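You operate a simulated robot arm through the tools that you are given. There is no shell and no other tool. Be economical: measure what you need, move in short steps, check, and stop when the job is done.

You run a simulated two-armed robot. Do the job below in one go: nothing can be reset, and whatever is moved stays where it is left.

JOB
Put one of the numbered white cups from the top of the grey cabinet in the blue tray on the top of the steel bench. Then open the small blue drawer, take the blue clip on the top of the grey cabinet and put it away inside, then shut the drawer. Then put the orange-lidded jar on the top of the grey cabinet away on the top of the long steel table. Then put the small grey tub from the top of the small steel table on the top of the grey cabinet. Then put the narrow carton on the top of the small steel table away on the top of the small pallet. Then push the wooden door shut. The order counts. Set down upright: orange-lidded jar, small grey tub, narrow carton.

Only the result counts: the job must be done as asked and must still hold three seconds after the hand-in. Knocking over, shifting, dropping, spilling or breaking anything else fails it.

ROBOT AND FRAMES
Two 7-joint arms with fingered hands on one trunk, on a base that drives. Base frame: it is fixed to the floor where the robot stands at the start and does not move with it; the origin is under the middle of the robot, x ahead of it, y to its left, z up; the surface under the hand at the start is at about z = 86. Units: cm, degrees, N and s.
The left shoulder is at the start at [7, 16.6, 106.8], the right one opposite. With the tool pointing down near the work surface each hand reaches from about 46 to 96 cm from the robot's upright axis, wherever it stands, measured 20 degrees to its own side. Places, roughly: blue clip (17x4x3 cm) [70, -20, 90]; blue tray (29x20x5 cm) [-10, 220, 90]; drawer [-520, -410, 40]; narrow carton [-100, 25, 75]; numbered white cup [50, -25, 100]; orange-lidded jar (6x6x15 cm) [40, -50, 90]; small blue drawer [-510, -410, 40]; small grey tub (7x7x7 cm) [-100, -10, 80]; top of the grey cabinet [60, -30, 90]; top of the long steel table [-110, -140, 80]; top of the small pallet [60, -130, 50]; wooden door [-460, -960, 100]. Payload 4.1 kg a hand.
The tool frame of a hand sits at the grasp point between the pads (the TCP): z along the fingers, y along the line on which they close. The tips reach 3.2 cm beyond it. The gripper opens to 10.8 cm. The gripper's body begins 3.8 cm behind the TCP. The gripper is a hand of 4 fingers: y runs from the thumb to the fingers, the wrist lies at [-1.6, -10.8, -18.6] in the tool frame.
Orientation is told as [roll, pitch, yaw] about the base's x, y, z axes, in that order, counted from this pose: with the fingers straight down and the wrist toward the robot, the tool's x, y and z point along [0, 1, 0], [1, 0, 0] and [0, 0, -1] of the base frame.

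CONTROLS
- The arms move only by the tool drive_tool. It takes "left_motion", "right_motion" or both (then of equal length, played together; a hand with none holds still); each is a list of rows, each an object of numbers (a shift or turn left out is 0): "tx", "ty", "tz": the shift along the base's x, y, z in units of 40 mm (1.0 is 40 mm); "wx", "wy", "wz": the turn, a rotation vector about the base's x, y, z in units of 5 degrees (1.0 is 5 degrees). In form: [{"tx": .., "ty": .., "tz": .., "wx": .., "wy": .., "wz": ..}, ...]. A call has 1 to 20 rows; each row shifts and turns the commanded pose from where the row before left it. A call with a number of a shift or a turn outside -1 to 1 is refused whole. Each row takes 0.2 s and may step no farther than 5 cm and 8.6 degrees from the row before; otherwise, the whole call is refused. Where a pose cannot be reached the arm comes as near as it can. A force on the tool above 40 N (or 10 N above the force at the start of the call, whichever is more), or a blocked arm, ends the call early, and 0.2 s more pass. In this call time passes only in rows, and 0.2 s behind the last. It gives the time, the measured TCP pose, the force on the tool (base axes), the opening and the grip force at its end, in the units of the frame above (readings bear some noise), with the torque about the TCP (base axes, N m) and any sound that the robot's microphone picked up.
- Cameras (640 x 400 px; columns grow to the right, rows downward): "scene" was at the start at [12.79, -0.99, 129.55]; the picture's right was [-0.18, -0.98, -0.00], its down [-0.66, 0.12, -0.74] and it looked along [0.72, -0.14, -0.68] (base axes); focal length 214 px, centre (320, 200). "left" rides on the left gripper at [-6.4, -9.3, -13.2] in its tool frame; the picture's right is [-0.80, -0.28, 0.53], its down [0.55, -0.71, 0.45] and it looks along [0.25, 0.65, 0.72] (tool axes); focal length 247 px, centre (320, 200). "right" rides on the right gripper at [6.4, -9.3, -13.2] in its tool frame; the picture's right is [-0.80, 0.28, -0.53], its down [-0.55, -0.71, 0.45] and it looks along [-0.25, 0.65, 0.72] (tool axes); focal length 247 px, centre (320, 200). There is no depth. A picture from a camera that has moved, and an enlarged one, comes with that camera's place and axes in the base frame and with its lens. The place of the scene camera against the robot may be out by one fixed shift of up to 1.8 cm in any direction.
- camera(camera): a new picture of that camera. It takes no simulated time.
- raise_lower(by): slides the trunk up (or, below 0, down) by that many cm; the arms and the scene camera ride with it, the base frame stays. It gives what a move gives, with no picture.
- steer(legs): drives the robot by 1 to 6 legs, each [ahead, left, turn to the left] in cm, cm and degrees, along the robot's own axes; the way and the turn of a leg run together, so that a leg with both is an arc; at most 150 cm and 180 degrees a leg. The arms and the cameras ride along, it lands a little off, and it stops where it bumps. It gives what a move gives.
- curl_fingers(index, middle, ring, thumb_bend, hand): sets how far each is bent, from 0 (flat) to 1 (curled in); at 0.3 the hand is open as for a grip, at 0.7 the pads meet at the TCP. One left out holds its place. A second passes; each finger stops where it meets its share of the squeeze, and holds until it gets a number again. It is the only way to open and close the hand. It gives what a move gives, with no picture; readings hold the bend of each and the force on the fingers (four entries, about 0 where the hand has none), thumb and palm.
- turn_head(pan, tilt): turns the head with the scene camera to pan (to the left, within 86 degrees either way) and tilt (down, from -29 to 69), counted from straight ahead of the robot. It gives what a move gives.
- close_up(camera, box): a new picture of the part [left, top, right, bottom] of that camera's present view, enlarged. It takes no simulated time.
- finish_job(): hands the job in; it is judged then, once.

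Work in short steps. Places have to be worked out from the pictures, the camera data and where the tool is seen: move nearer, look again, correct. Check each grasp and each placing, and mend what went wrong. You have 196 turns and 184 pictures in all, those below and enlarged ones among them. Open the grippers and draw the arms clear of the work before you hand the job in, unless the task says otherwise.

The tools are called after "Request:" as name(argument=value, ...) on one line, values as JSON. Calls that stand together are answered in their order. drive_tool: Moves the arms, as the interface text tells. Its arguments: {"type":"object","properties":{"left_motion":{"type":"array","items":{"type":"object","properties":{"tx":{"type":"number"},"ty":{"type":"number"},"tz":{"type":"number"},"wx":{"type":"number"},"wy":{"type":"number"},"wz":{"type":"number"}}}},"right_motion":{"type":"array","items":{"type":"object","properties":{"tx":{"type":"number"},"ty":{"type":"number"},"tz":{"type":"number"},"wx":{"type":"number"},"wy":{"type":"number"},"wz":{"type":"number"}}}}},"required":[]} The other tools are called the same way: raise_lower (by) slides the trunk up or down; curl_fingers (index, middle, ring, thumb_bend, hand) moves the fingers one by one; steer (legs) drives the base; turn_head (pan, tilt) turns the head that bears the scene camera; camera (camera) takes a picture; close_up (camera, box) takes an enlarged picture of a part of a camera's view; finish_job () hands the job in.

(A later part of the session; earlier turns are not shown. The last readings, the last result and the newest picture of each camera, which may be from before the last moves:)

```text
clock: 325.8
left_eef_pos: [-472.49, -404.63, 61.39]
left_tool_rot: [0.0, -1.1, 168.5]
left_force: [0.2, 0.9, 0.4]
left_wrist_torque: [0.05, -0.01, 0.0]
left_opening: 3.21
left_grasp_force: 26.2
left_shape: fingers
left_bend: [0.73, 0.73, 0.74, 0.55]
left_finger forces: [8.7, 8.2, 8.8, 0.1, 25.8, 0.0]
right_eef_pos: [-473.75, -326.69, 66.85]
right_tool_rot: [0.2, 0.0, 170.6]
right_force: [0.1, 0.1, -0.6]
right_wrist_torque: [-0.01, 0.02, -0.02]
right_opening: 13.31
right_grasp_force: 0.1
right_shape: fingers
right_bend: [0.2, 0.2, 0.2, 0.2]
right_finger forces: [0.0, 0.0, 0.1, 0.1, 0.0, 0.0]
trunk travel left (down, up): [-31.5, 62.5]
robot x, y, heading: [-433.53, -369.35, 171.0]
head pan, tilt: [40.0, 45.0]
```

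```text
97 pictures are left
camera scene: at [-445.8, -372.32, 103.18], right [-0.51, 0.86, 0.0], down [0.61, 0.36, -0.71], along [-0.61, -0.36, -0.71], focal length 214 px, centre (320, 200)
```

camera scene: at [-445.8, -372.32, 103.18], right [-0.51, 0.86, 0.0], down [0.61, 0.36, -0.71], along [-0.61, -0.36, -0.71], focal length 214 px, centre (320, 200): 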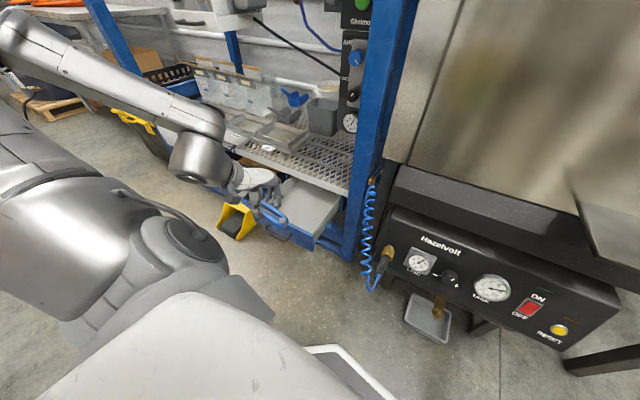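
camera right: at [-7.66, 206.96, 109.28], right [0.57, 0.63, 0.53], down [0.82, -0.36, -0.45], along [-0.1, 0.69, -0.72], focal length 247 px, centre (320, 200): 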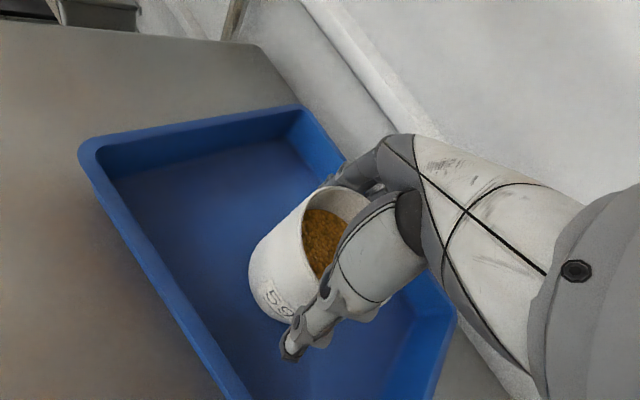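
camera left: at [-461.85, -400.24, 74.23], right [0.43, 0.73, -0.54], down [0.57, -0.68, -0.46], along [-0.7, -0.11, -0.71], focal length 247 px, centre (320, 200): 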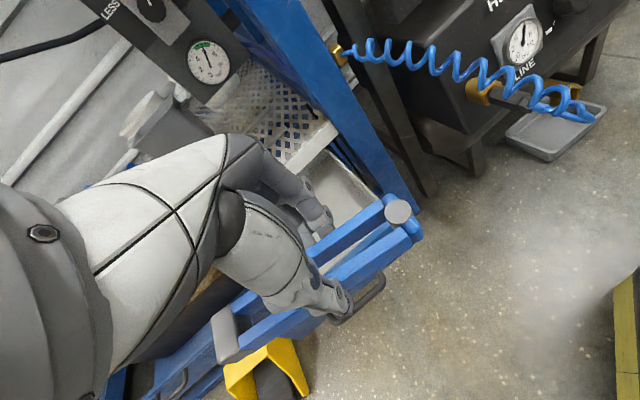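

The drawer interior spans roughly x -497…-481, y -421…-395. I'll bring the clip over its middle at [-488, -408].

Request:
drive_tool(left_motion=[{"tx": -0.78, "ty": -0.17, "tz": -0.17}, {"tx": -0.78, "ty": -0.17, "tz": -0.17}, {"tx": -0.78, "ty": -0.17, "tz": -0.17}, {"tx": -0.78, "ty": -0.17, "tz": -0.17}, {"tx": -0.75, "ty": -0.17, "tz": -0.17}])

Request:
camera(camera="left")

Request:
close_up(camera="scene", box=[200, 130, 360, 260])

```text
clock: 327.0
left_eef_pos: [-488.18, -408.15, 57.84]
left_tool_rot: [-0.1, -1.1, 168.4]
left_force: [-0.1, -0.7, -0.7]
left_wrist_torque: [0.02, -0.01, -0.02]
left_opening: 3.23
left_grasp_force: 25.5
left_shape: fingers
left_bend: [0.73, 0.73, 0.74, 0.55]
left_finger forces: [8.7, 8.2, 8.8, 0.0, 25.8, 0.0]
right_eef_pos: [-473.63, -326.62, 66.97]
right_tool_rot: [0.3, 0.0, 170.6]
right_force: [-0.1, -0.8, 0.5]
right_wrist_torque: [0.02, -0.02, 0.02]
right_opening: 13.32
right_grasp_force: 0.0
right_shape: fingers
right_bend: [0.2, 0.2, 0.2, 0.2]
right_finger forces: [0.1, 0.1, 0.0, 0.0, 0.1, 0.0]
trunk travel left (down, up): [-31.5, 62.5]
robot x, y, heading: [-433.81, -369.55, 170.8]
head pan, tilt: [40.0, 45.0]
```

```text
96 pictures are left
camera left: at [-477.49, -403.78, 70.82], right [0.43, 0.73, -0.54], down [0.57, -0.68, -0.46], along [-0.7, -0.11, -0.71], focal length 247 px, centre (320, 200)
```

left: 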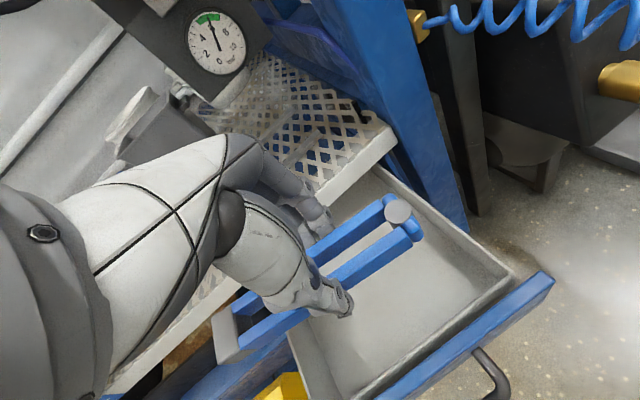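

```text
3.08 times, centred on (280, 195) of scene
camera zoom: at [-445.75, -372.39, 103.19], right [-0.51, 0.86, 0.0], down [0.61, 0.36, -0.71], along [-0.61, -0.36, -0.71], focal length 660 px, centre (443, 215)
```

zoom: 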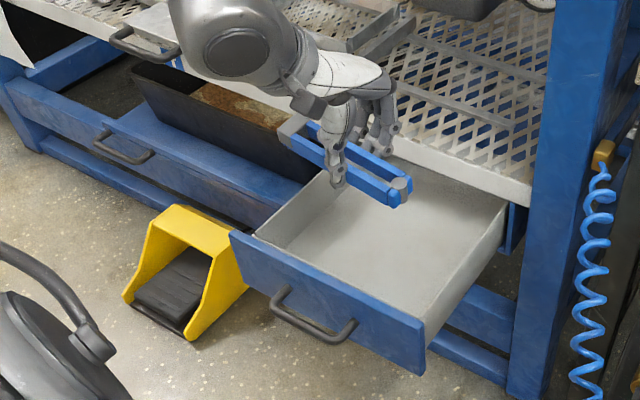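

The drawer interior is about y -420…-397, x -503…-483, and the clip fits crosswise. I'll lower it into the drawer.

Request:
drive_tool(left_motion=[{"tz": -0.8, "ty": 0.15, "tx": -0.05}, {"tz": -0.8}, {"tz": -0.8}, {"tz": -0.7}])

Request:
close_up(camera="scene", box=[200, 130, 360, 260])

Request:
camera(camera="left")

```text
clock: 328.0
left_eef_pos: [-488.08, -407.5, 45.27]
left_tool_rot: [0.0, -1.2, 168.6]
left_force: [0.7, 0.5, -0.7]
left_wrist_torque: [0.03, 0.04, -0.01]
left_opening: 3.21
left_grasp_force: 24.9
left_shape: fingers
left_bend: [0.73, 0.73, 0.74, 0.55]
left_finger forces: [8.7, 8.1, 8.7, 0.0, 25.7, 0.1]
right_eef_pos: [-473.65, -326.73, 66.97]
right_tool_rot: [0.2, 0.1, 170.7]
right_force: [0.1, 0.4, 0.0]
right_wrist_torque: [0.04, 0.01, -0.03]
right_opening: 13.31
right_grasp_force: 0.0
right_shape: fingers
right_bend: [0.2, 0.2, 0.2, 0.2]
right_finger forces: [0.1, 0.1, 0.1, 0.0, 0.1, 0.0]
trunk travel left (down, up): [-31.5, 62.5]
robot x, y, heading: [-434.0, -369.78, 170.8]
head pan, tilt: [40.0, 45.0]
```

```text
3.08 times, centred on (280, 195) of scene
camera zoom: at [-445.73, -372.36, 103.19], right [-0.51, 0.86, 0.0], down [0.61, 0.36, -0.71], along [-0.61, -0.36, -0.71], focal length 660 px, centre (443, 215)
```

zoom: 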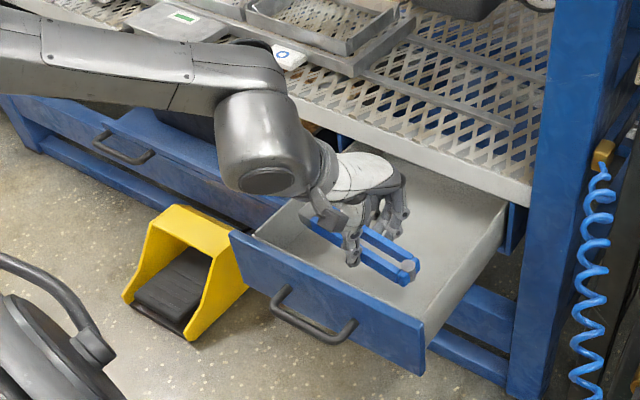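

```text
93 pictures are left
camera left: at [-477.42, -403.19, 58.32], right [0.43, 0.73, -0.54], down [0.57, -0.68, -0.46], along [-0.7, -0.11, -0.7], focal length 247 px, centre (320, 200)
```

left: 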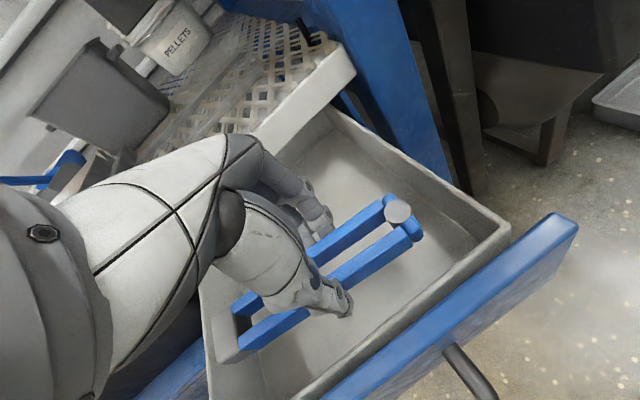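

The clip is in, but its left end is near the side wall. I'll shift 1.6 cm to +y and lower to the floor gently.

Request:
drive_tool(left_motion=[{"ty": 0.4}, {"tz": -0.25}, {"tz": -0.2}, {"tz": -0.15}, {"tz": -0.15}, {"tz": -0.1}])

```text
clock: 329.4
left_eef_pos: [-488.12, -405.75, 42.05]
left_tool_rot: [0.0, -1.2, 168.6]
left_force: [0.0, 0.4, 1.3]
left_wrist_torque: [-0.01, 0.03, -0.01]
left_opening: 3.21
left_grasp_force: 25.9
left_shape: fingers
left_bend: [0.73, 0.73, 0.74, 0.55]
left_finger forces: [8.7, 8.3, 8.8, 0.0, 25.8, 0.0]
right_eef_pos: [-473.58, -326.62, 66.96]
right_tool_rot: [0.2, 0.1, 170.7]
right_force: [-0.5, 0.2, -0.2]
right_wrist_torque: [0.01, 0.03, 0.03]
right_opening: 13.3
right_grasp_force: 0.0
right_shape: fingers
right_bend: [0.2, 0.2, 0.2, 0.2]
right_finger forces: [0.1, 0.1, 0.0, 0.0, 0.0, 0.1]
trunk travel left (down, up): [-31.5, 62.5]
robot x, y, heading: [-433.25, -369.38, 170.9]
head pan, tilt: [40.0, 45.0]
```

Request:
drive_tool(left_motion=[{"tz": -0.15}, {"tz": -0.12}, {"tz": -0.12}, {"tz": -0.1}])

```text
clock: 330.4
left_eef_pos: [-488.1, -405.69, 40.17]
left_tool_rot: [0.0, -1.2, 168.5]
left_force: [0.2, -0.1, -0.4]
left_wrist_torque: [0.04, 0.03, -0.03]
left_opening: 3.19
left_grasp_force: 25.7
left_shape: fingers
left_bend: [0.73, 0.73, 0.74, 0.55]
left_finger forces: [8.8, 8.2, 8.8, 0.0, 25.8, 0.0]
right_eef_pos: [-473.6, -326.59, 66.98]
right_tool_rot: [0.3, 0.0, 170.7]
right_force: [-1.0, -0.5, -0.5]
right_wrist_torque: [0.02, -0.02, 0.0]
right_opening: 13.3
right_grasp_force: 0.0
right_shape: fingers
right_bend: [0.2, 0.2, 0.2, 0.2]
right_finger forces: [0.0, 0.1, 0.1, 0.1, 0.0, 0.0]
trunk travel left (down, up): [-31.5, 62.5]
robot x, y, heading: [-433.02, -369.82, 170.8]
head pan, tilt: [40.0, 45.0]
```

Still no contact at z 40.2. A look at the height left to go.

Request:
camera(camera="left")

Request:
close_up(camera="scene", box=[240, 150, 340, 240])

```text
92 pictures are left
camera left: at [-477.46, -401.39, 53.07], right [0.43, 0.73, -0.54], down [0.57, -0.68, -0.46], along [-0.7, -0.11, -0.7], focal length 247 px, centre (320, 200)
```

left: 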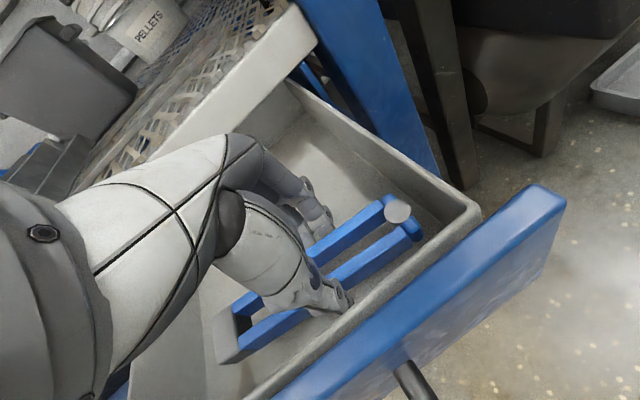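

```text
4.44 times, centred on (290, 195) of scene
camera zoom: at [-445.72, -372.34, 103.19], right [-0.51, 0.86, 0.0], down [0.61, 0.36, -0.71], along [-0.61, -0.36, -0.71], focal length 953 px, centre (453, 222)
```

zoom: 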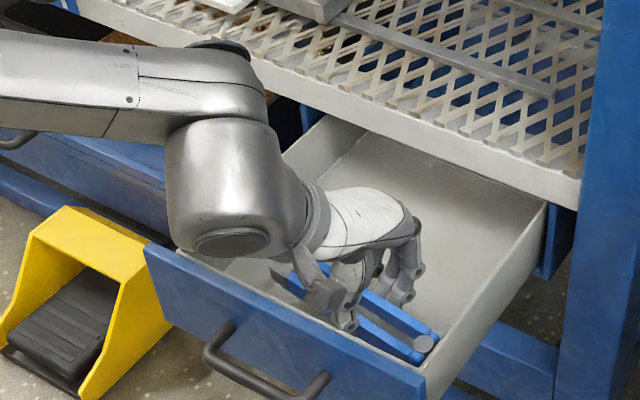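

Nearly down. Continuing in small steps until it touches.

Request:
drive_tool(left_motion=[{"tz": -0.12}, {"tz": -0.12}, {"tz": -0.12}, {"tz": -0.12}])

```text
clock: 331.4
left_eef_pos: [-488.09, -405.91, 38.67]
left_tool_rot: [0.0, -1.5, 168.4]
left_force: [-0.8, -2.6, 21.7]
left_wrist_torque: [-0.17, -0.93, -0.14]
left_opening: 3.24
left_grasp_force: 34.2
left_shape: fingers
left_bend: [0.73, 0.73, 0.74, 0.55]
left_finger forces: [8.6, 7.8, 7.4, 0.0, 44.0, 0.0]
right_eef_pos: [-473.5, -326.62, 66.87]
right_tool_rot: [0.4, -0.1, 170.6]
right_force: [-0.2, 0.5, -0.1]
right_wrist_torque: [-0.02, -0.01, 0.01]
right_opening: 13.3
right_grasp_force: 0.0
right_shape: fingers
right_bend: [0.2, 0.2, 0.2, 0.2]
right_finger forces: [0.0, 0.0, 0.1, 0.0, 0.0, 0.0]
trunk travel left (down, up): [-31.5, 62.5]
robot x, y, heading: [-433.27, -369.54, 171.0]
head pan, tilt: [40.0, 45.0]
```

Contact with the drawer floor. I'll ease up slightly and open modestly so the fingers clear the walls, then lift out.

Request:
drive_tool(left_motion=[{"tz": 0.12}])

Request:
curl_fingers(hand="left", index=0.45, middle=0.45, ring=0.45, thumb_bend=0.45)

Request:
drive_tool(left_motion=[{"tz": 0.3}, {"tz": 0.5}, {"tz": 0.6}, {"tz": 0.7}, {"tz": 0.8}, {"tz": 0.8}])

Request:
close_up(camera="scene", box=[220, 140, 360, 250])

```text
clock: 331.8
left_eef_pos: [-488.03, -405.9, 38.7]
left_tool_rot: [0.0, -1.0, 168.6]
left_force: [-0.6, -0.6, 1.2]
left_wrist_torque: [0.11, -0.03, 0.02]
left_opening: 3.23
left_grasp_force: 26.3
left_shape: fingers
left_bend: [0.73, 0.73, 0.74, 0.55]
left_finger forces: [9.2, 8.3, 7.9, 0.1, 25.4, 0.0]
right_eef_pos: [-473.69, -326.59, 66.86]
right_tool_rot: [0.2, 0.0, 170.7]
right_force: [0.2, 0.0, 0.9]
right_wrist_torque: [0.0, 0.01, 0.0]
right_opening: 13.28
right_grasp_force: 0.1
right_shape: fingers
right_bend: [0.2, 0.2, 0.2, 0.2]
right_finger forces: [0.1, 0.1, 0.0, 0.0, 0.0, 0.0]
trunk travel left (down, up): [-31.5, 62.5]
robot x, y, heading: [-433.15, -369.48, 170.9]
head pan, tilt: [40.0, 45.0]
```

```text
clock: 332.8
left_eef_pos: [-487.99, -405.88, 38.74]
left_tool_rot: [-0.1, -1.2, 168.4]
left_force: [-0.1, 0.1, -0.4]
left_wrist_torque: [-0.02, 0.01, 0.01]
left_opening: 6.87
left_grasp_force: 0.0
left_shape: fingers
left_bend: [0.45, 0.45, 0.45, 0.45]
left_finger forces: [0.0, 0.0, 0.0, 0.1, 0.0, 0.1]
right_eef_pos: [-473.53, -326.63, 66.91]
right_tool_rot: [0.2, 0.0, 170.7]
right_force: [0.1, -1.4, 0.4]
right_wrist_torque: [-0.03, 0.0, -0.02]
right_opening: 13.3
right_grasp_force: 0.0
right_shape: fingers
right_bend: [0.2, 0.2, 0.2, 0.2]
right_finger forces: [0.0, 0.0, 0.0, 0.0, 0.0, 0.0]
trunk travel left (down, up): [-31.5, 62.5]
robot x, y, heading: [-433.41, -369.41, 170.6]
head pan, tilt: [40.0, 45.0]
```

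```text
clock: 334.2
left_eef_pos: [-487.83, -405.85, 53.46]
left_tool_rot: [0.0, -1.2, 168.5]
left_force: [0.2, 0.5, 0.0]
left_wrist_torque: [-0.03, -0.01, 0.0]
left_opening: 6.85
left_grasp_force: 0.1
left_shape: fingers
left_bend: [0.45, 0.45, 0.45, 0.45]
left_finger forces: [0.1, 0.0, 0.0, 0.0, 0.2, 0.0]
right_eef_pos: [-473.64, -326.61, 66.92]
right_tool_rot: [0.3, 0.0, 170.7]
right_force: [0.5, 0.1, -1.0]
right_wrist_torque: [0.0, -0.02, 0.01]
right_opening: 13.3
right_grasp_force: 0.0
right_shape: fingers
right_bend: [0.2, 0.2, 0.2, 0.2]
right_finger forces: [0.1, 0.0, 0.0, 0.0, 0.1, 0.1]
trunk travel left (down, up): [-31.5, 62.5]
robot x, y, heading: [-433.3, -369.68, 170.5]
head pan, tilt: [40.0, 45.0]
```

```text
3.64 times, centred on (290, 195) of scene
camera zoom: at [-445.68, -372.3, 103.19], right [-0.51, 0.86, 0.0], down [0.61, 0.36, -0.71], along [-0.61, -0.36, -0.71], focal length 780 px, centre (429, 218)
```

zoom: 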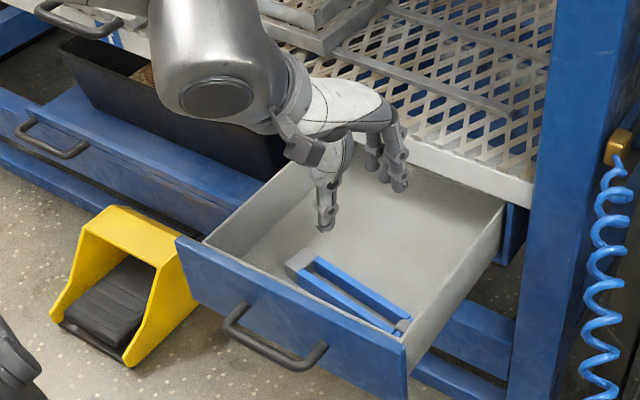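

The clip lies inside the drawer. I'll back the hand off in front and tilt it toward horizontal again, to push the drawer shut at the handle.

Request:
drive_tool(left_motion=[{"tx": 0.7, "tz": 0.3}, {"tx": 0.9, "tz": 0.3}, {"tx": 0.9, "tz": 0.3}, {"tx": 0.9, "ty": -0.2}, {"tx": 0.9, "ty": -0.2, "wy": 0.5}, {"wy": 1}, {"wy": 1}, {"wy": 1}, {"wy": 1}, {"wy": 1}, {"wy": 1}, {"wy": 1}, {"wy": 1}, {"wy": 1}, {"wy": 1}, {"wy": 1}, {"wy": 1}])

Request:
camera(camera="scene")

```text
clock: 337.8
left_eef_pos: [-487.14, -404.61, 81.25]
left_tool_rot: [21.2, -60.7, 155.6]
left_force: [-0.5, 0.0, -0.4]
left_wrist_torque: [-0.01, -0.01, 0.01]
left_opening: 6.91
left_grasp_force: 0.0
left_shape: fingers
left_bend: [0.45, 0.45, 0.45, 0.45]
left_finger forces: [0.0, 0.0, 0.0, 0.0, 0.1, 0.0]
left hand out of reach, approached as far as the arm can: row 9, 10, 11, 12, 13, 14, 15, 16, 17
right_eef_pos: [-473.63, -326.71, 66.94]
right_tool_rot: [0.3, -0.1, 170.7]
right_force: [0.5, -0.4, 0.1]
right_wrist_torque: [-0.02, -0.05, -0.04]
right_opening: 13.29
right_grasp_force: 0.0
right_shape: fingers
right_bend: [0.2, 0.2, 0.2, 0.2]
right_finger forces: [0.0, 0.0, 0.1, 0.0, 0.1, 0.0]
trunk travel left (down, up): [-31.5, 62.5]
robot x, y, heading: [-433.33, -369.55, 170.7]
head pan, tilt: [40.0, 45.0]
```

```text
89 pictures are left
camera scene: at [-445.7, -372.33, 103.19], right [-0.51, 0.86, 0.0], down [0.61, 0.36, -0.71], along [-0.61, -0.36, -0.71], focal length 214 px, centre (320, 200)
```

scene: 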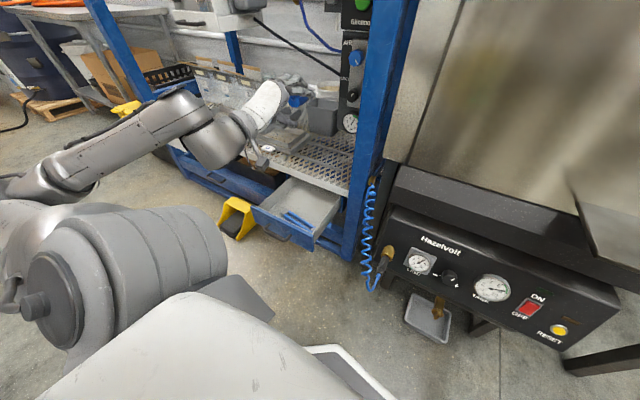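

The arm folded oddly and ended above the bench. I'll back the base 16 cm straight away to get the hand clear, then lower it in front of the drawer.

Request:
steer(legs=[[-16, 0, 0]])

Request:
drive_tool(left_motion=[{"tz": -0.5}, {"tz": -0.8}, {"tz": -0.9}, {"tz": -0.9}, {"tz": -0.9}])

Request:
camera(camera="scene")

```text
clock: 339.2
left_eef_pos: [-471.5, -407.1, 81.23]
left_tool_rot: [21.3, -60.6, 155.4]
left_force: [-0.9, 0.0, -0.4]
left_wrist_torque: [0.02, -0.03, 0.0]
left_opening: 6.9
left_grasp_force: 0.2
left_shape: fingers
left_bend: [0.45, 0.45, 0.45, 0.45]
left_finger forces: [0.0, 0.1, 0.0, 0.0, 0.1, 0.0]
right_eef_pos: [-457.81, -329.13, 66.87]
right_tool_rot: [0.2, -0.1, 170.5]
right_force: [-0.5, -0.3, 0.1]
right_wrist_torque: [0.03, 0.03, 0.0]
right_opening: 13.31
right_grasp_force: 0.0
right_shape: fingers
right_bend: [0.2, 0.2, 0.2, 0.2]
right_finger forces: [0.0, 0.1, 0.0, 0.0, 0.1, 0.0]
trunk travel left (down, up): [-31.5, 62.5]
robot x, y, heading: [-417.63, -371.93, 170.6]
head pan, tilt: [40.0, 45.0]
```

```text
clock: 340.4
left_eef_pos: [-475.09, -408.39, 79.28]
left_tool_rot: [20.7, -59.5, 155.4]
left_force: [0.4, -0.4, -0.3]
left_wrist_torque: [0.02, -0.02, -0.04]
left_opening: 6.93
left_grasp_force: 0.1
left_shape: fingers
left_bend: [0.45, 0.45, 0.45, 0.45]
left_finger forces: [0.1, 0.0, 0.0, 0.0, 0.0, 0.1]
left hand out of reach, approached as far as the arm can: row 1, 2, 3, 4, 5
right_eef_pos: [-457.89, -329.13, 66.85]
right_tool_rot: [0.2, -0.1, 170.5]
right_force: [0.0, 1.1, -0.3]
right_wrist_torque: [0.01, -0.02, 0.06]
right_opening: 13.3
right_grasp_force: 0.0
right_shape: fingers
right_bend: [0.2, 0.2, 0.2, 0.2]
right_finger forces: [0.0, 0.0, 0.1, 0.0, 0.0, 0.1]
trunk travel left (down, up): [-31.5, 62.5]
robot x, y, heading: [-417.77, -372.13, 170.7]
head pan, tilt: [40.0, 45.0]
```

```text
88 pictures are left
camera scene: at [-430.1, -374.88, 103.19], right [-0.51, 0.86, 0.0], down [0.61, 0.36, -0.71], along [-0.61, -0.36, -0.71], focal length 214 px, centre (320, 200)
```

scene: 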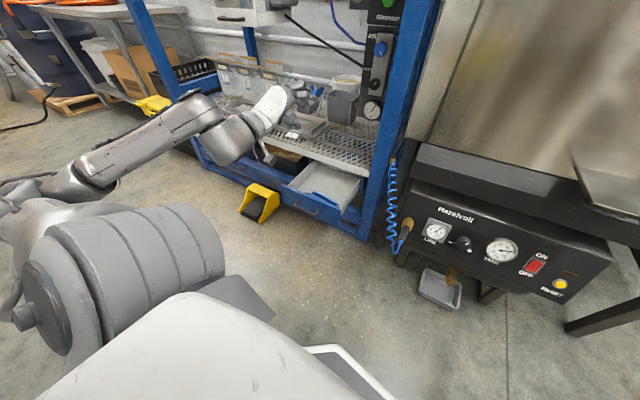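

In this folded pose it can't lower. Pushing with a downward-pointing hand also works, since the fingers meet the bar before the hand body meets the bench lip, so I'll undo the tilt.

Request:
drive_tool(left_motion=[{"wy": -1}, {"wy": -1}, {"wy": -1}, {"wy": -1}, {"wy": -1}, {"wy": -1}, {"wy": -1}, {"wy": -1}, {"wy": -1}, {"wy": -1}, {"wy": -1}, {"wy": -1, "tx": 0.2}, {"tx": 0.5}, {"tx": 0.5}])

Request:
camera(camera="scene")

```text
clock: 343.4
left_eef_pos: [-469.99, -408.41, 79.19]
left_tool_rot: [0.1, -2.8, 168.2]
left_force: [-0.1, -1.0, 0.6]
left_wrist_torque: [0.03, -0.02, -0.03]
left_opening: 6.9
left_grasp_force: 0.0
left_shape: fingers
left_bend: [0.45, 0.45, 0.45, 0.45]
left_finger forces: [0.0, 0.0, 0.0, 0.0, 0.1, 0.0]
right_eef_pos: [-457.92, -328.93, 66.98]
right_tool_rot: [0.2, -0.1, 170.5]
right_force: [-0.5, 1.4, -0.8]
right_wrist_torque: [0.02, 0.02, -0.03]
right_opening: 13.3
right_grasp_force: 0.1
right_shape: fingers
right_bend: [0.2, 0.2, 0.2, 0.2]
right_finger forces: [0.0, 0.0, 0.0, 0.1, 0.1, 0.1]
trunk travel left (down, up): [-31.5, 62.5]
robot x, y, heading: [-418.05, -372.17, 170.8]
head pan, tilt: [40.0, 45.0]
```

```text
87 pictures are left
camera scene: at [-430.05, -374.84, 103.2], right [-0.51, 0.86, 0.0], down [0.61, 0.36, -0.71], along [-0.61, -0.36, -0.71], focal length 214 px, centre (320, 200)
```

scene: 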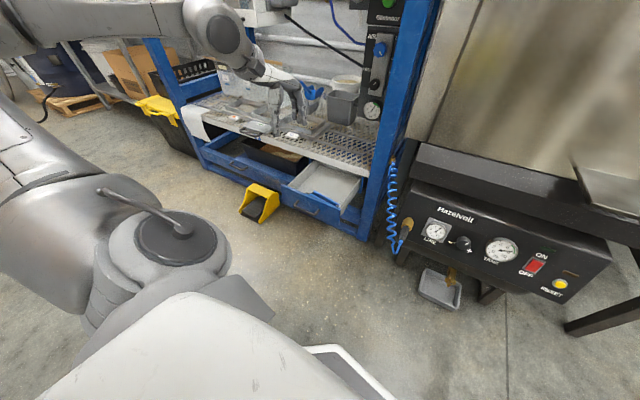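

Good. I'll move back to x≈-460 and descend in front of the drawer to handle height.

Request:
drive_tool(left_motion=[{"tx": 0.6, "tz": -0.6}, {"tx": 0.6, "tz": -0.7}, {"tx": 0.6, "tz": -0.75}, {"tx": 0.6, "tz": -0.75}, {"tx": 0.2, "tz": -0.95}, {"tz": -0.95}, {"tz": -0.95}, {"tz": -0.95}, {"tz": -0.95}, {"tz": -0.95}, {"tz": -0.95}, {"tz": -0.5}])

Request:
camera(camera="scene")

```text
clock: 346.0
left_eef_pos: [-459.7, -408.28, 39.04]
left_tool_rot: [0.0, -2.8, 168.2]
left_force: [0.3, -0.5, 0.1]
left_wrist_torque: [0.01, 0.01, -0.03]
left_opening: 6.94
left_grasp_force: 0.0
left_shape: fingers
left_bend: [0.45, 0.45, 0.45, 0.45]
left_finger forces: [0.0, 0.1, 0.0, 0.1, 0.0, 0.0]
right_eef_pos: [-457.92, -329.1, 66.95]
right_tool_rot: [0.2, 0.0, 170.5]
right_force: [-0.2, 0.2, 0.3]
right_wrist_torque: [0.04, 0.01, 0.05]
right_opening: 13.28
right_grasp_force: 0.0
right_shape: fingers
right_bend: [0.2, 0.2, 0.2, 0.2]
right_finger forces: [0.1, 0.0, 0.0, 0.1, 0.1, 0.0]
trunk travel left (down, up): [-31.5, 62.5]
robot x, y, heading: [-417.5, -371.95, 170.7]
head pan, tilt: [40.0, 45.0]
```

```text
86 pictures are left
camera scene: at [-430.07, -374.89, 103.2], right [-0.51, 0.86, 0.0], down [0.61, 0.36, -0.71], along [-0.61, -0.36, -0.71], focal length 214 px, centre (320, 200)
```

scene: 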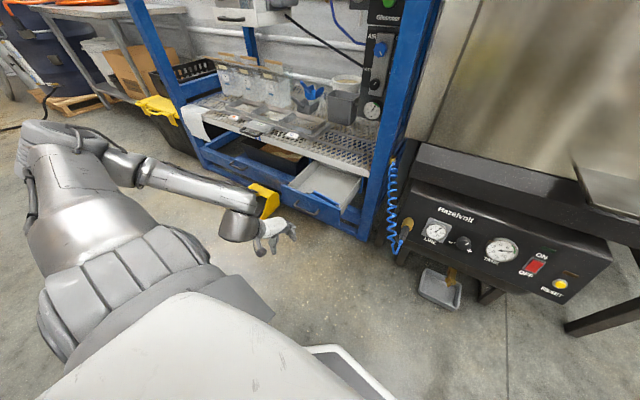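

Hand is in front of the handle. Opening the fingers flat-ish and pushing the drawer in.

Request:
curl_fingers(hand="left", index=0.3, middle=0.3, ring=0.3, thumb_bend=0.5)

Request:
drive_tool(left_motion=[{"tx": -0.7}, {"tx": -0.7}, {"tx": -0.7}, {"tx": -0.7}, {"tx": -0.7}, {"tx": -0.7}])

Request:
close_up(camera="scene", box=[220, 130, 380, 250])

```text
clock: 347.0
left_eef_pos: [-459.77, -408.18, 39.23]
left_tool_rot: [0.1, -2.9, 168.1]
left_force: [-0.4, -0.9, 0.0]
left_wrist_torque: [0.01, 0.01, 0.0]
left_opening: 8.22
left_grasp_force: 0.0
left_shape: fingers
left_bend: [0.3, 0.3, 0.3, 0.5]
left_finger forces: [0.0, 0.0, 0.1, 0.0, 0.1, 0.0]
right_eef_pos: [-457.85, -328.95, 66.98]
right_tool_rot: [0.2, 0.0, 170.5]
right_force: [0.3, 0.0, -0.2]
right_wrist_torque: [0.01, 0.01, 0.02]
right_opening: 13.32
right_grasp_force: 0.1
right_shape: fingers
right_bend: [0.2, 0.2, 0.2, 0.2]
right_finger forces: [0.1, 0.0, 0.0, 0.0, 0.0, 0.0]
trunk travel left (down, up): [-31.5, 62.5]
robot x, y, heading: [-417.55, -371.97, 170.6]
head pan, tilt: [40.0, 45.0]
```

```text
clock: 348.4
left_eef_pos: [-476.7, -408.46, 39.25]
left_tool_rot: [0.1, -2.8, 168.2]
left_force: [-0.1, -0.3, 0.1]
left_wrist_torque: [0.0, 0.01, -0.03]
left_opening: 8.22
left_grasp_force: 0.1
left_shape: fingers
left_bend: [0.3, 0.3, 0.3, 0.5]
left_finger forces: [0.0, 0.0, 0.1, 0.0, 0.0, 0.0]
right_eef_pos: [-457.87, -329.1, 67.06]
right_tool_rot: [0.2, 0.0, 170.5]
right_force: [1.1, 0.8, 0.3]
right_wrist_torque: [-0.01, 0.02, 0.03]
right_opening: 13.3
right_grasp_force: 0.1
right_shape: fingers
right_bend: [0.2, 0.2, 0.2, 0.2]
right_finger forces: [0.0, 0.0, 0.0, 0.0, 0.0, 0.0]
trunk travel left (down, up): [-31.5, 62.5]
robot x, y, heading: [-418.22, -372.04, 170.4]
head pan, tilt: [40.0, 45.0]
```

```text
3.33 times, centred on (300, 190) of scene
camera zoom: at [-430.11, -374.86, 103.19], right [-0.51, 0.86, 0.0], down [0.61, 0.36, -0.71], along [-0.61, -0.36, -0.71], focal length 715 px, centre (387, 233)
```

zoom: 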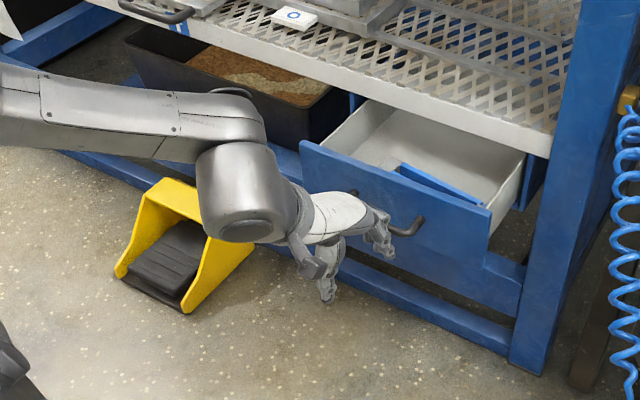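

The drawer is going in. Continuing to push until it stops.

Request:
drive_tool(left_motion=[{"tx": -0.7}, {"tx": -0.7}, {"tx": -0.7}, {"tx": -0.6}, {"tx": -0.5}, {"tx": -0.4}])

Request:
close_up(camera="scene", box=[220, 130, 380, 250])

```text
clock: 349.8
left_eef_pos: [-490.24, -408.55, 39.68]
left_tool_rot: [0.1, -2.9, 168.2]
left_force: [30.9, 5.1, 20.9]
left_wrist_torque: [-0.11, 0.93, -0.15]
left_opening: 8.06
left_grasp_force: 18.4
left_shape: fingers
left_bend: [0.31, 0.41, 0.4, 0.5]
left_finger forces: [1.2, 17.4, 18.6, 0.0, 0.0, 0.1]
right_eef_pos: [-457.68, -328.98, 67.14]
right_tool_rot: [0.3, -0.2, 170.7]
right_force: [-0.2, -0.6, 0.0]
right_wrist_torque: [0.0, 0.02, -0.05]
right_opening: 13.3
right_grasp_force: 0.0
right_shape: fingers
right_bend: [0.2, 0.2, 0.2, 0.2]
right_finger forces: [0.1, 0.0, 0.0, 0.0, 0.0, 0.0]
trunk travel left (down, up): [-31.5, 62.5]
robot x, y, heading: [-417.71, -372.0, 170.8]
head pan, tilt: [40.0, 45.0]
stopped in row 6 (left hand): the force on the tool passed its limit at 44 N (the readings are from after the stop); the commanded pose is now the measured one
```

```text
3.33 times, centred on (300, 190) of scene
camera zoom: at [-429.6, -374.75, 103.28], right [-0.51, 0.86, 0.0], down [0.6, 0.36, -0.71], along [-0.61, -0.36, -0.7], focal length 715 px, centre (387, 233)
```

zoom: 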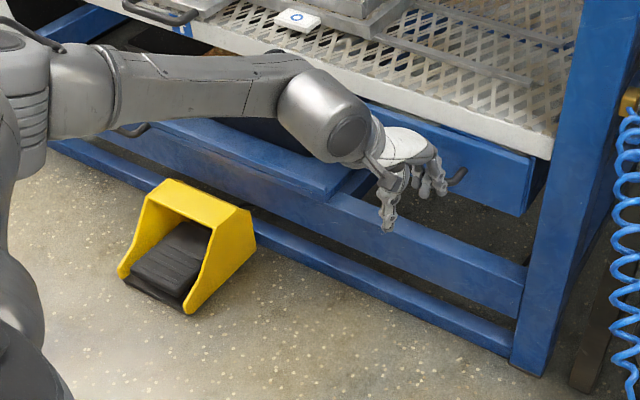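

Stopped at 44 N, so the drawer is shut or nearly so. I'll back the hand off and inspect.

Request:
drive_tool(left_motion=[{"tx": 0.6}, {"tx": 0.8}, {"tx": 0.8}, {"tx": 0.8}, {"tx": 0.8}])

Request:
close_up(camera="scene", box=[250, 130, 370, 220])

```text
clock: 351.0
left_eef_pos: [-475.28, -408.5, 39.37]
left_tool_rot: [0.0, -2.7, 168.3]
left_force: [-0.2, 0.1, 0.1]
left_wrist_torque: [-0.02, 0.03, 0.01]
left_opening: 8.2
left_grasp_force: 0.1
left_shape: fingers
left_bend: [0.3, 0.3, 0.3, 0.5]
left_finger forces: [0.1, 0.0, 0.0, 0.0, 0.0, 0.0]
right_eef_pos: [-457.82, -329.09, 66.95]
right_tool_rot: [0.3, -0.1, 170.6]
right_force: [0.3, 0.9, 0.4]
right_wrist_torque: [0.0, 0.02, 0.02]
right_opening: 13.29
right_grasp_force: 0.0
right_shape: fingers
right_bend: [0.2, 0.2, 0.2, 0.2]
right_finger forces: [0.0, 0.0, 0.0, 0.0, 0.0, 0.0]
trunk travel left (down, up): [-31.5, 62.5]
robot x, y, heading: [-417.35, -372.24, 170.7]
head pan, tilt: [40.0, 45.0]
```

```text
4.44 times, centred on (310, 175) of scene
camera zoom: at [-430.0, -374.86, 103.2], right [-0.51, 0.86, 0.0], down [0.61, 0.36, -0.71], along [-0.61, -0.36, -0.71], focal length 953 px, centre (364, 311)
```

zoom: 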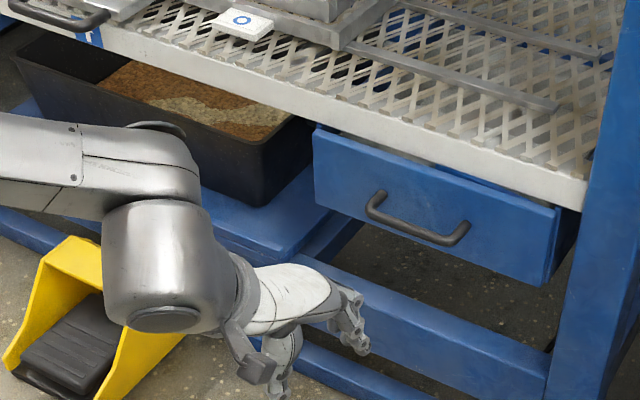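

The handle reads about x -498, versus about -499 to -500 at the start, so a small gap may remain. Zooming in more.

Request:
close_up(camera="scene", box=[300, 145, 365, 190])

```text
8.89 times, centred on (332, 168) of scene
camera zoom: at [-430.0, -374.86, 103.2], right [-0.51, 0.86, 0.0], down [0.61, 0.36, -0.71], along [-0.61, -0.36, -0.71], focal length 1906 px, centre (209, 489)
```

zoom: 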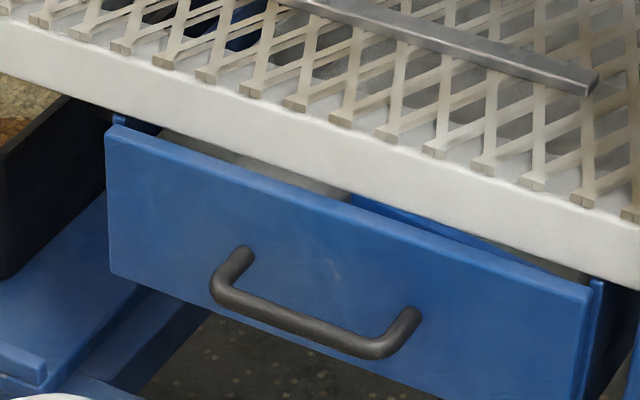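

It does protrude slightly. I'll push again with a rigid fist lower down, so the hand body rather than the springy fingers bears on the bar.

Request:
curl_fingers(hand="left", index=0.85, middle=0.85, ring=0.85, thumb_bend=0.7)

Request:
drive_tool(left_motion=[{"tz": -0.7}, {"tz": -0.7, "tx": -0.4}, {"tx": -0.8}, {"tx": -0.8}, {"tx": -0.8}, {"tx": -0.6}, {"tx": -0.3}, {"tx": -0.3}, {"tx": -0.3}, {"tx": -0.3}])

Request:
close_up(camera="scene", box=[250, 130, 370, 220])

```text
clock: 352.0
left_eef_pos: [-475.33, -408.46, 39.37]
left_tool_rot: [0.0, -2.5, 168.1]
left_force: [-0.5, -0.3, -0.3]
left_wrist_torque: [-0.01, 0.01, 0.01]
left_opening: 1.14
left_grasp_force: 0.1
left_shape: fingers
left_bend: [0.83, 0.84, 0.85, 0.66]
left_finger forces: [0.1, 0.1, 0.0, 0.1, 0.0, 0.0]
right_eef_pos: [-457.86, -329.12, 66.85]
right_tool_rot: [0.2, 0.1, 170.7]
right_force: [0.4, -0.5, -0.3]
right_wrist_torque: [0.0, 0.01, 0.03]
right_opening: 13.3
right_grasp_force: 0.1
right_shape: fingers
right_bend: [0.2, 0.2, 0.2, 0.2]
right_finger forces: [0.1, 0.0, 0.1, 0.0, 0.0, 0.0]
trunk travel left (down, up): [-31.5, 62.5]
robot x, y, heading: [-417.35, -372.06, 170.9]
head pan, tilt: [40.0, 45.0]
```

```text
clock: 354.2
left_eef_pos: [-491.05, -407.81, 30.52]
left_tool_rot: [-0.2, -4.9, 169.7]
left_force: [-0.3, -0.8, -0.1]
left_wrist_torque: [0.01, 0.03, -0.01]
left_opening: 1.19
left_grasp_force: 0.1
left_shape: fingers
left_bend: [0.84, 0.84, 0.85, 0.66]
left_finger forces: [0.1, 0.0, 0.0, 0.0, 0.0, 0.0]
left hand out of reach, approached as far as the arm can: row 8, 9, 10
right_eef_pos: [-457.85, -329.22, 66.93]
right_tool_rot: [0.2, 0.1, 170.6]
right_force: [0.0, 0.6, 0.1]
right_wrist_torque: [0.0, -0.04, 0.02]
right_opening: 13.31
right_grasp_force: 0.0
right_shape: fingers
right_bend: [0.2, 0.2, 0.2, 0.2]
right_finger forces: [0.1, 0.1, 0.0, 0.0, 0.1, 0.1]
trunk travel left (down, up): [-31.5, 62.5]
robot x, y, heading: [-417.78, -372.06, 170.6]
head pan, tilt: [40.0, 45.0]
```

```text
4.44 times, centred on (310, 175) of scene
camera zoom: at [-430.02, -374.86, 103.19], right [-0.51, 0.86, 0.0], down [0.61, 0.36, -0.71], along [-0.61, -0.36, -0.71], focal length 953 px, centre (364, 311)
```

zoom: 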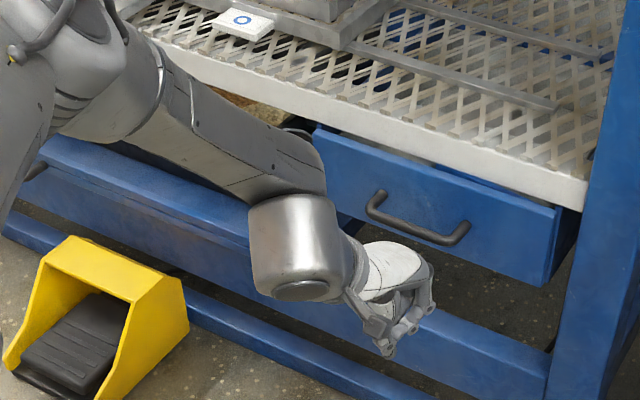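

Arm at full stretch. I'll retract a bit, bring the base 10 cm closer, then push with the arm under force limits.

Request:
drive_tool(left_motion=[{"tx": 0.9, "tz": 0.2}, {"tx": 0.9, "tz": 0.2}, {"tx": 0.9, "tz": 0.2}, {"tx": 0.9}])

Request:
steer(legs=[[11, 0, 0]])

Request:
drive_tool(left_motion=[{"tx": -0.3}, {"tx": -0.3}, {"tx": -0.3}, {"tx": -0.2}, {"tx": -0.2}, {"tx": -0.2}, {"tx": -0.2}])

Request:
camera(camera="scene")

```text
clock: 355.2
left_eef_pos: [-476.64, -407.53, 33.12]
left_tool_rot: [0.1, -2.7, 168.2]
left_force: [-0.3, -0.2, -0.3]
left_wrist_torque: [0.01, 0.0, -0.01]
left_opening: 1.25
left_grasp_force: 0.1
left_shape: fingers
left_bend: [0.84, 0.84, 0.85, 0.66]
left_finger forces: [0.0, 0.1, 0.0, 0.0, 0.0, 0.0]
right_eef_pos: [-457.85, -329.12, 66.98]
right_tool_rot: [0.2, -0.1, 170.6]
right_force: [0.5, -0.2, -0.7]
right_wrist_torque: [0.0, -0.01, 0.01]
right_opening: 13.31
right_grasp_force: 0.1
right_shape: fingers
right_bend: [0.2, 0.2, 0.2, 0.2]
right_finger forces: [0.0, 0.0, 0.0, 0.0, 0.1, 0.0]
trunk travel left (down, up): [-31.5, 62.5]
robot x, y, heading: [-418.12, -371.76, 170.8]
head pan, tilt: [40.0, 45.0]
```

```text
clock: 356.4
left_eef_pos: [-487.67, -405.9, 32.96]
left_tool_rot: [0.1, -2.5, 168.0]
left_force: [0.0, -0.1, -0.6]
left_wrist_torque: [-0.03, 0.03, 0.02]
left_opening: 1.24
left_grasp_force: 0.1
left_shape: fingers
left_bend: [0.84, 0.84, 0.85, 0.66]
left_finger forces: [0.0, 0.1, 0.1, 0.1, 0.0, 0.1]
right_eef_pos: [-468.77, -327.23, 66.86]
right_tool_rot: [0.1, 0.0, 170.4]
right_force: [0.3, 0.6, 0.0]
right_wrist_torque: [0.0, -0.01, -0.03]
right_opening: 13.33
right_grasp_force: 0.0
right_shape: fingers
right_bend: [0.2, 0.2, 0.2, 0.2]
right_finger forces: [0.0, 0.1, 0.0, 0.0, 0.0, 0.1]
trunk travel left (down, up): [-31.5, 62.5]
robot x, y, heading: [-428.25, -370.29, 170.8]
head pan, tilt: [40.0, 45.0]
```

```text
clock: 357.7
left_eef_pos: [-492.22, -405.75, 32.55]
left_tool_rot: [-0.1, -2.0, 168.0]
left_force: [13.6, 1.5, 3.6]
left_wrist_torque: [-0.12, 0.91, -0.02]
left_opening: 1.24
left_grasp_force: 6.9
left_shape: fingers
left_bend: [0.84, 0.85, 0.85, 0.66]
left_finger forces: [0.0, 13.3, 0.0, 0.0, 0.1, 0.0]
right_eef_pos: [-468.77, -327.33, 66.82]
right_tool_rot: [0.3, 0.0, 170.6]
right_force: [-0.6, -0.1, -0.2]
right_wrist_torque: [-0.01, -0.03, -0.03]
right_opening: 13.33
right_grasp_force: 0.0
right_shape: fingers
right_bend: [0.2, 0.2, 0.2, 0.2]
right_finger forces: [0.0, 0.0, 0.0, 0.0, 0.0, 0.0]
trunk travel left (down, up): [-31.5, 62.5]
robot x, y, heading: [-428.62, -370.12, 170.5]
head pan, tilt: [40.0, 45.0]
stopped in row 6 (left hand): the force on the tool passed its limit at 50 N (the readings are from after the stop); the commanded pose is now the measured one
```

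```text
80 pictures are left
camera scene: at [-440.83, -373.07, 103.2], right [-0.51, 0.86, 0.0], down [0.61, 0.36, -0.71], along [-0.61, -0.36, -0.71], focal length 214 px, centre (320, 200)
```

scene: 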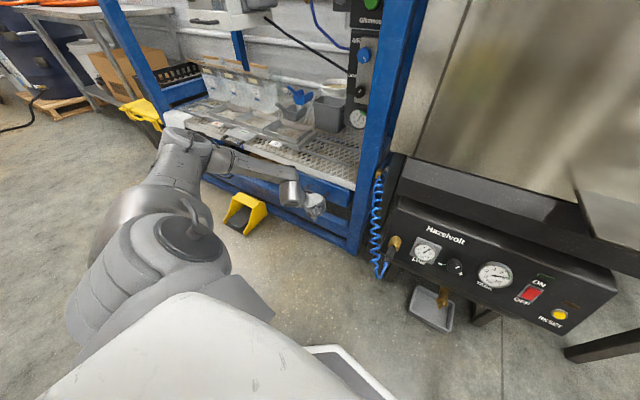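

Firm resistance (50 N) at the same place, so the drawer appears to be at its stop. Backing off and comparing.

Request:
drive_tool(left_motion=[{"tx": 0.6}, {"tx": 0.9}, {"tx": 0.9}, {"tx": 0.9}, {"tx": 0.9}, {"tx": 0.5}])

Request:
close_up(camera="scene", box=[250, 140, 370, 230])

```text
clock: 359.1
left_eef_pos: [-473.74, -405.92, 32.5]
left_tool_rot: [-0.1, -2.2, 168.0]
left_force: [-0.7, -0.6, 0.3]
left_wrist_torque: [0.01, -0.02, 0.02]
left_opening: 1.26
left_grasp_force: 0.0
left_shape: fingers
left_bend: [0.84, 0.85, 0.85, 0.66]
left_finger forces: [0.0, 0.0, 0.0, 0.0, 0.0, 0.0]
right_eef_pos: [-468.73, -327.36, 66.93]
right_tool_rot: [0.2, -0.1, 170.6]
right_force: [0.9, -1.2, 0.1]
right_wrist_torque: [-0.02, 0.02, 0.03]
right_opening: 13.29
right_grasp_force: 0.1
right_shape: fingers
right_bend: [0.2, 0.2, 0.2, 0.2]
right_finger forces: [0.0, 0.1, 0.0, 0.0, 0.0, 0.0]
trunk travel left (down, up): [-31.5, 62.5]
robot x, y, heading: [-428.39, -370.28, 170.7]
head pan, tilt: [40.0, 45.0]
```

```text
4.44 times, centred on (310, 185) of scene
camera zoom: at [-440.85, -373.09, 103.2], right [-0.51, 0.86, 0.0], down [0.61, 0.36, -0.71], along [-0.61, -0.36, -0.71], focal length 953 px, centre (364, 267)
```

zoom: 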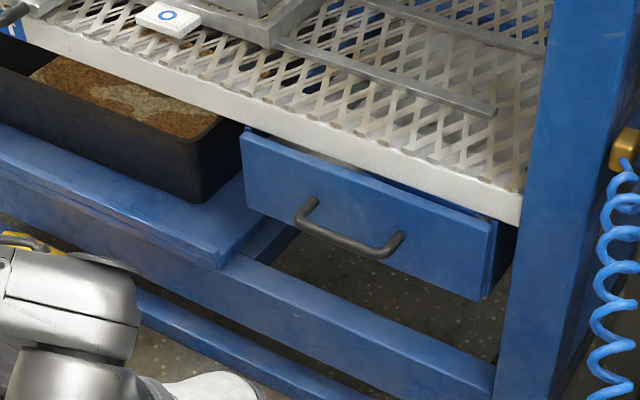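

The front now looks as it did at the start, so the drawer is shut with the clip inside. Next is the jar: I'll back off, raise the trunk and left hand, and head back.

Request:
steer(legs=[[-17, 0, 0]])

Request:
raise_lower(by=40)

Request:
raise_lower(by=22)

Request:
drive_tool(left_motion=[{"tz": 0.9}, {"tz": 0.9}, {"tz": 0.9}, {"tz": 0.9}, {"tz": 0.9}, {"tz": 0.9}, {"tz": 0.9}, {"tz": 0.5}])

Request:
curl_fingers(hand="left", index=0.3, middle=0.3, ring=0.3, thumb_bend=0.3)

Request:
steer(legs=[[0, 0, -80.5], [75, 25, 0], [75, 25, 0]])

```text
clock: 360.6
left_eef_pos: [-456.7, -408.64, 32.57]
left_tool_rot: [0.0, -2.1, 167.9]
left_force: [-0.7, 0.3, 0.1]
left_wrist_torque: [-0.01, 0.02, 0.0]
left_opening: 1.24
left_grasp_force: 0.0
left_shape: fingers
left_bend: [0.84, 0.85, 0.85, 0.66]
left_finger forces: [0.0, 0.1, 0.0, 0.1, 0.0, 0.0]
right_eef_pos: [-451.57, -329.91, 67.0]
right_tool_rot: [0.1, -0.2, 170.7]
right_force: [0.7, -0.1, -0.7]
right_wrist_torque: [0.0, -0.01, 0.02]
right_opening: 13.29
right_grasp_force: 0.1
right_shape: fingers
right_bend: [0.2, 0.2, 0.2, 0.2]
right_finger forces: [0.0, 0.1, 0.0, 0.0, 0.0, 0.1]
trunk travel left (down, up): [-31.5, 62.5]
robot x, y, heading: [-411.48, -373.01, 170.7]
head pan, tilt: [40.0, 45.0]
```

```text
clock: 364.4
left_eef_pos: [-456.8, -408.59, 72.48]
left_tool_rot: [-0.2, -2.0, 167.9]
left_force: [-0.6, -0.9, -0.2]
left_wrist_torque: [0.0, 0.04, 0.02]
left_opening: 1.27
left_grasp_force: 0.0
left_shape: fingers
left_bend: [0.84, 0.85, 0.85, 0.66]
left_finger forces: [0.0, 0.0, 0.1, 0.0, 0.0, 0.0]
right_eef_pos: [-451.83, -329.94, 106.9]
right_tool_rot: [0.3, 0.0, 170.5]
right_force: [-0.4, 0.6, 1.4]
right_wrist_torque: [0.02, -0.02, -0.01]
right_opening: 13.32
right_grasp_force: 0.0
right_shape: fingers
right_bend: [0.2, 0.2, 0.2, 0.2]
right_finger forces: [0.1, 0.0, 0.1, 0.1, 0.1, 0.0]
trunk travel left (down, up): [-71.5, 22.5]
robot x, y, heading: [-411.48, -372.89, 170.6]
head pan, tilt: [40.0, 45.0]
```

```text
clock: 366.7
left_eef_pos: [-456.81, -408.67, 94.52]
left_tool_rot: [0.0, -2.0, 167.9]
left_force: [-0.1, -0.3, 0.0]
left_wrist_torque: [0.0, 0.0, 0.02]
left_opening: 1.25
left_grasp_force: 0.1
left_shape: fingers
left_bend: [0.84, 0.85, 0.85, 0.66]
left_finger forces: [0.1, 0.0, 0.0, 0.1, 0.0, 0.0]
right_eef_pos: [-451.68, -330.14, 128.92]
right_tool_rot: [0.2, -0.1, 170.6]
right_force: [-0.4, -0.1, 0.4]
right_wrist_torque: [0.0, -0.03, 0.01]
right_opening: 13.32
right_grasp_force: 0.0
right_shape: fingers
right_bend: [0.2, 0.2, 0.2, 0.2]
right_finger forces: [0.0, 0.0, 0.0, 0.1, 0.0, 0.0]
trunk travel left (down, up): [-93.5, 0.5]
robot x, y, heading: [-411.63, -373.6, 170.5]
head pan, tilt: [40.0, 45.0]
```

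```text
clock: 368.5
left_eef_pos: [-456.68, -408.48, 121.81]
left_tool_rot: [0.0, -2.2, 168.0]
left_force: [0.6, 0.0, 0.1]
left_wrist_torque: [0.02, 0.03, 0.0]
left_opening: 1.27
left_grasp_force: 0.1
left_shape: fingers
left_bend: [0.84, 0.85, 0.85, 0.66]
left_finger forces: [0.1, 0.0, 0.1, 0.2, 0.1, 0.0]
right_eef_pos: [-451.65, -329.88, 128.94]
right_tool_rot: [0.3, -0.1, 170.4]
right_force: [0.5, -0.4, 0.0]
right_wrist_torque: [-0.04, 0.02, 0.03]
right_opening: 13.29
right_grasp_force: 0.0
right_shape: fingers
right_bend: [0.2, 0.2, 0.2, 0.2]
right_finger forces: [0.0, 0.0, 0.1, 0.1, 0.0, 0.0]
trunk travel left (down, up): [-93.5, 0.5]
robot x, y, heading: [-411.44, -373.27, 170.4]
head pan, tilt: [40.0, 45.0]
```

```text
clock: 369.5
left_eef_pos: [-456.8, -408.59, 121.9]
left_tool_rot: [-0.2, -2.1, 167.9]
left_force: [0.9, 0.1, -0.8]
left_wrist_torque: [0.01, 0.03, 0.0]
left_opening: 10.81
left_grasp_force: 0.1
left_shape: fingers
left_bend: [0.3, 0.3, 0.3, 0.3]
left_finger forces: [0.0, 0.1, 0.0, 0.1, 0.1, 0.0]
right_eef_pos: [-451.62, -330.06, 128.87]
right_tool_rot: [0.3, 0.2, 170.6]
right_force: [0.9, -0.3, 0.0]
right_wrist_torque: [0.02, 0.01, 0.0]
right_opening: 13.31
right_grasp_force: 0.1
right_shape: fingers
right_bend: [0.2, 0.2, 0.2, 0.2]
right_finger forces: [0.1, 0.0, 0.1, 0.0, 0.0, 0.0]
trunk travel left (down, up): [-93.5, 0.5]
robot x, y, heading: [-411.79, -372.75, 170.7]
head pan, tilt: [40.0, 45.0]
```

```text
clock: 381.1
left_eef_pos: [-501.0, -182.64, 121.88]
left_tool_rot: [-0.1, -2.3, 86.4]
left_force: [0.4, 0.1, 0.8]
left_wrist_torque: [-0.02, 0.03, -0.02]
left_opening: 10.83
left_grasp_force: 0.2
left_shape: fingers
left_bend: [0.3, 0.3, 0.3, 0.3]
left_finger forces: [0.0, 0.1, 0.0, 0.0, 0.1, 0.1]
right_eef_pos: [-422.5, -176.28, 128.87]
right_tool_rot: [0.3, 0.0, 88.8]
right_force: [0.6, -0.4, -0.1]
right_wrist_torque: [0.02, 0.04, -0.01]
right_opening: 13.32
right_grasp_force: 0.1
right_shape: fingers
right_bend: [0.2, 0.2, 0.2, 0.2]
right_finger forces: [0.0, 0.0, 0.1, 0.1, 0.1, 0.0]
trunk travel left (down, up): [-93.5, 0.5]
robot x, y, heading: [-459.69, -222.26, 89.3]
head pan, tilt: [40.0, 45.0]
```

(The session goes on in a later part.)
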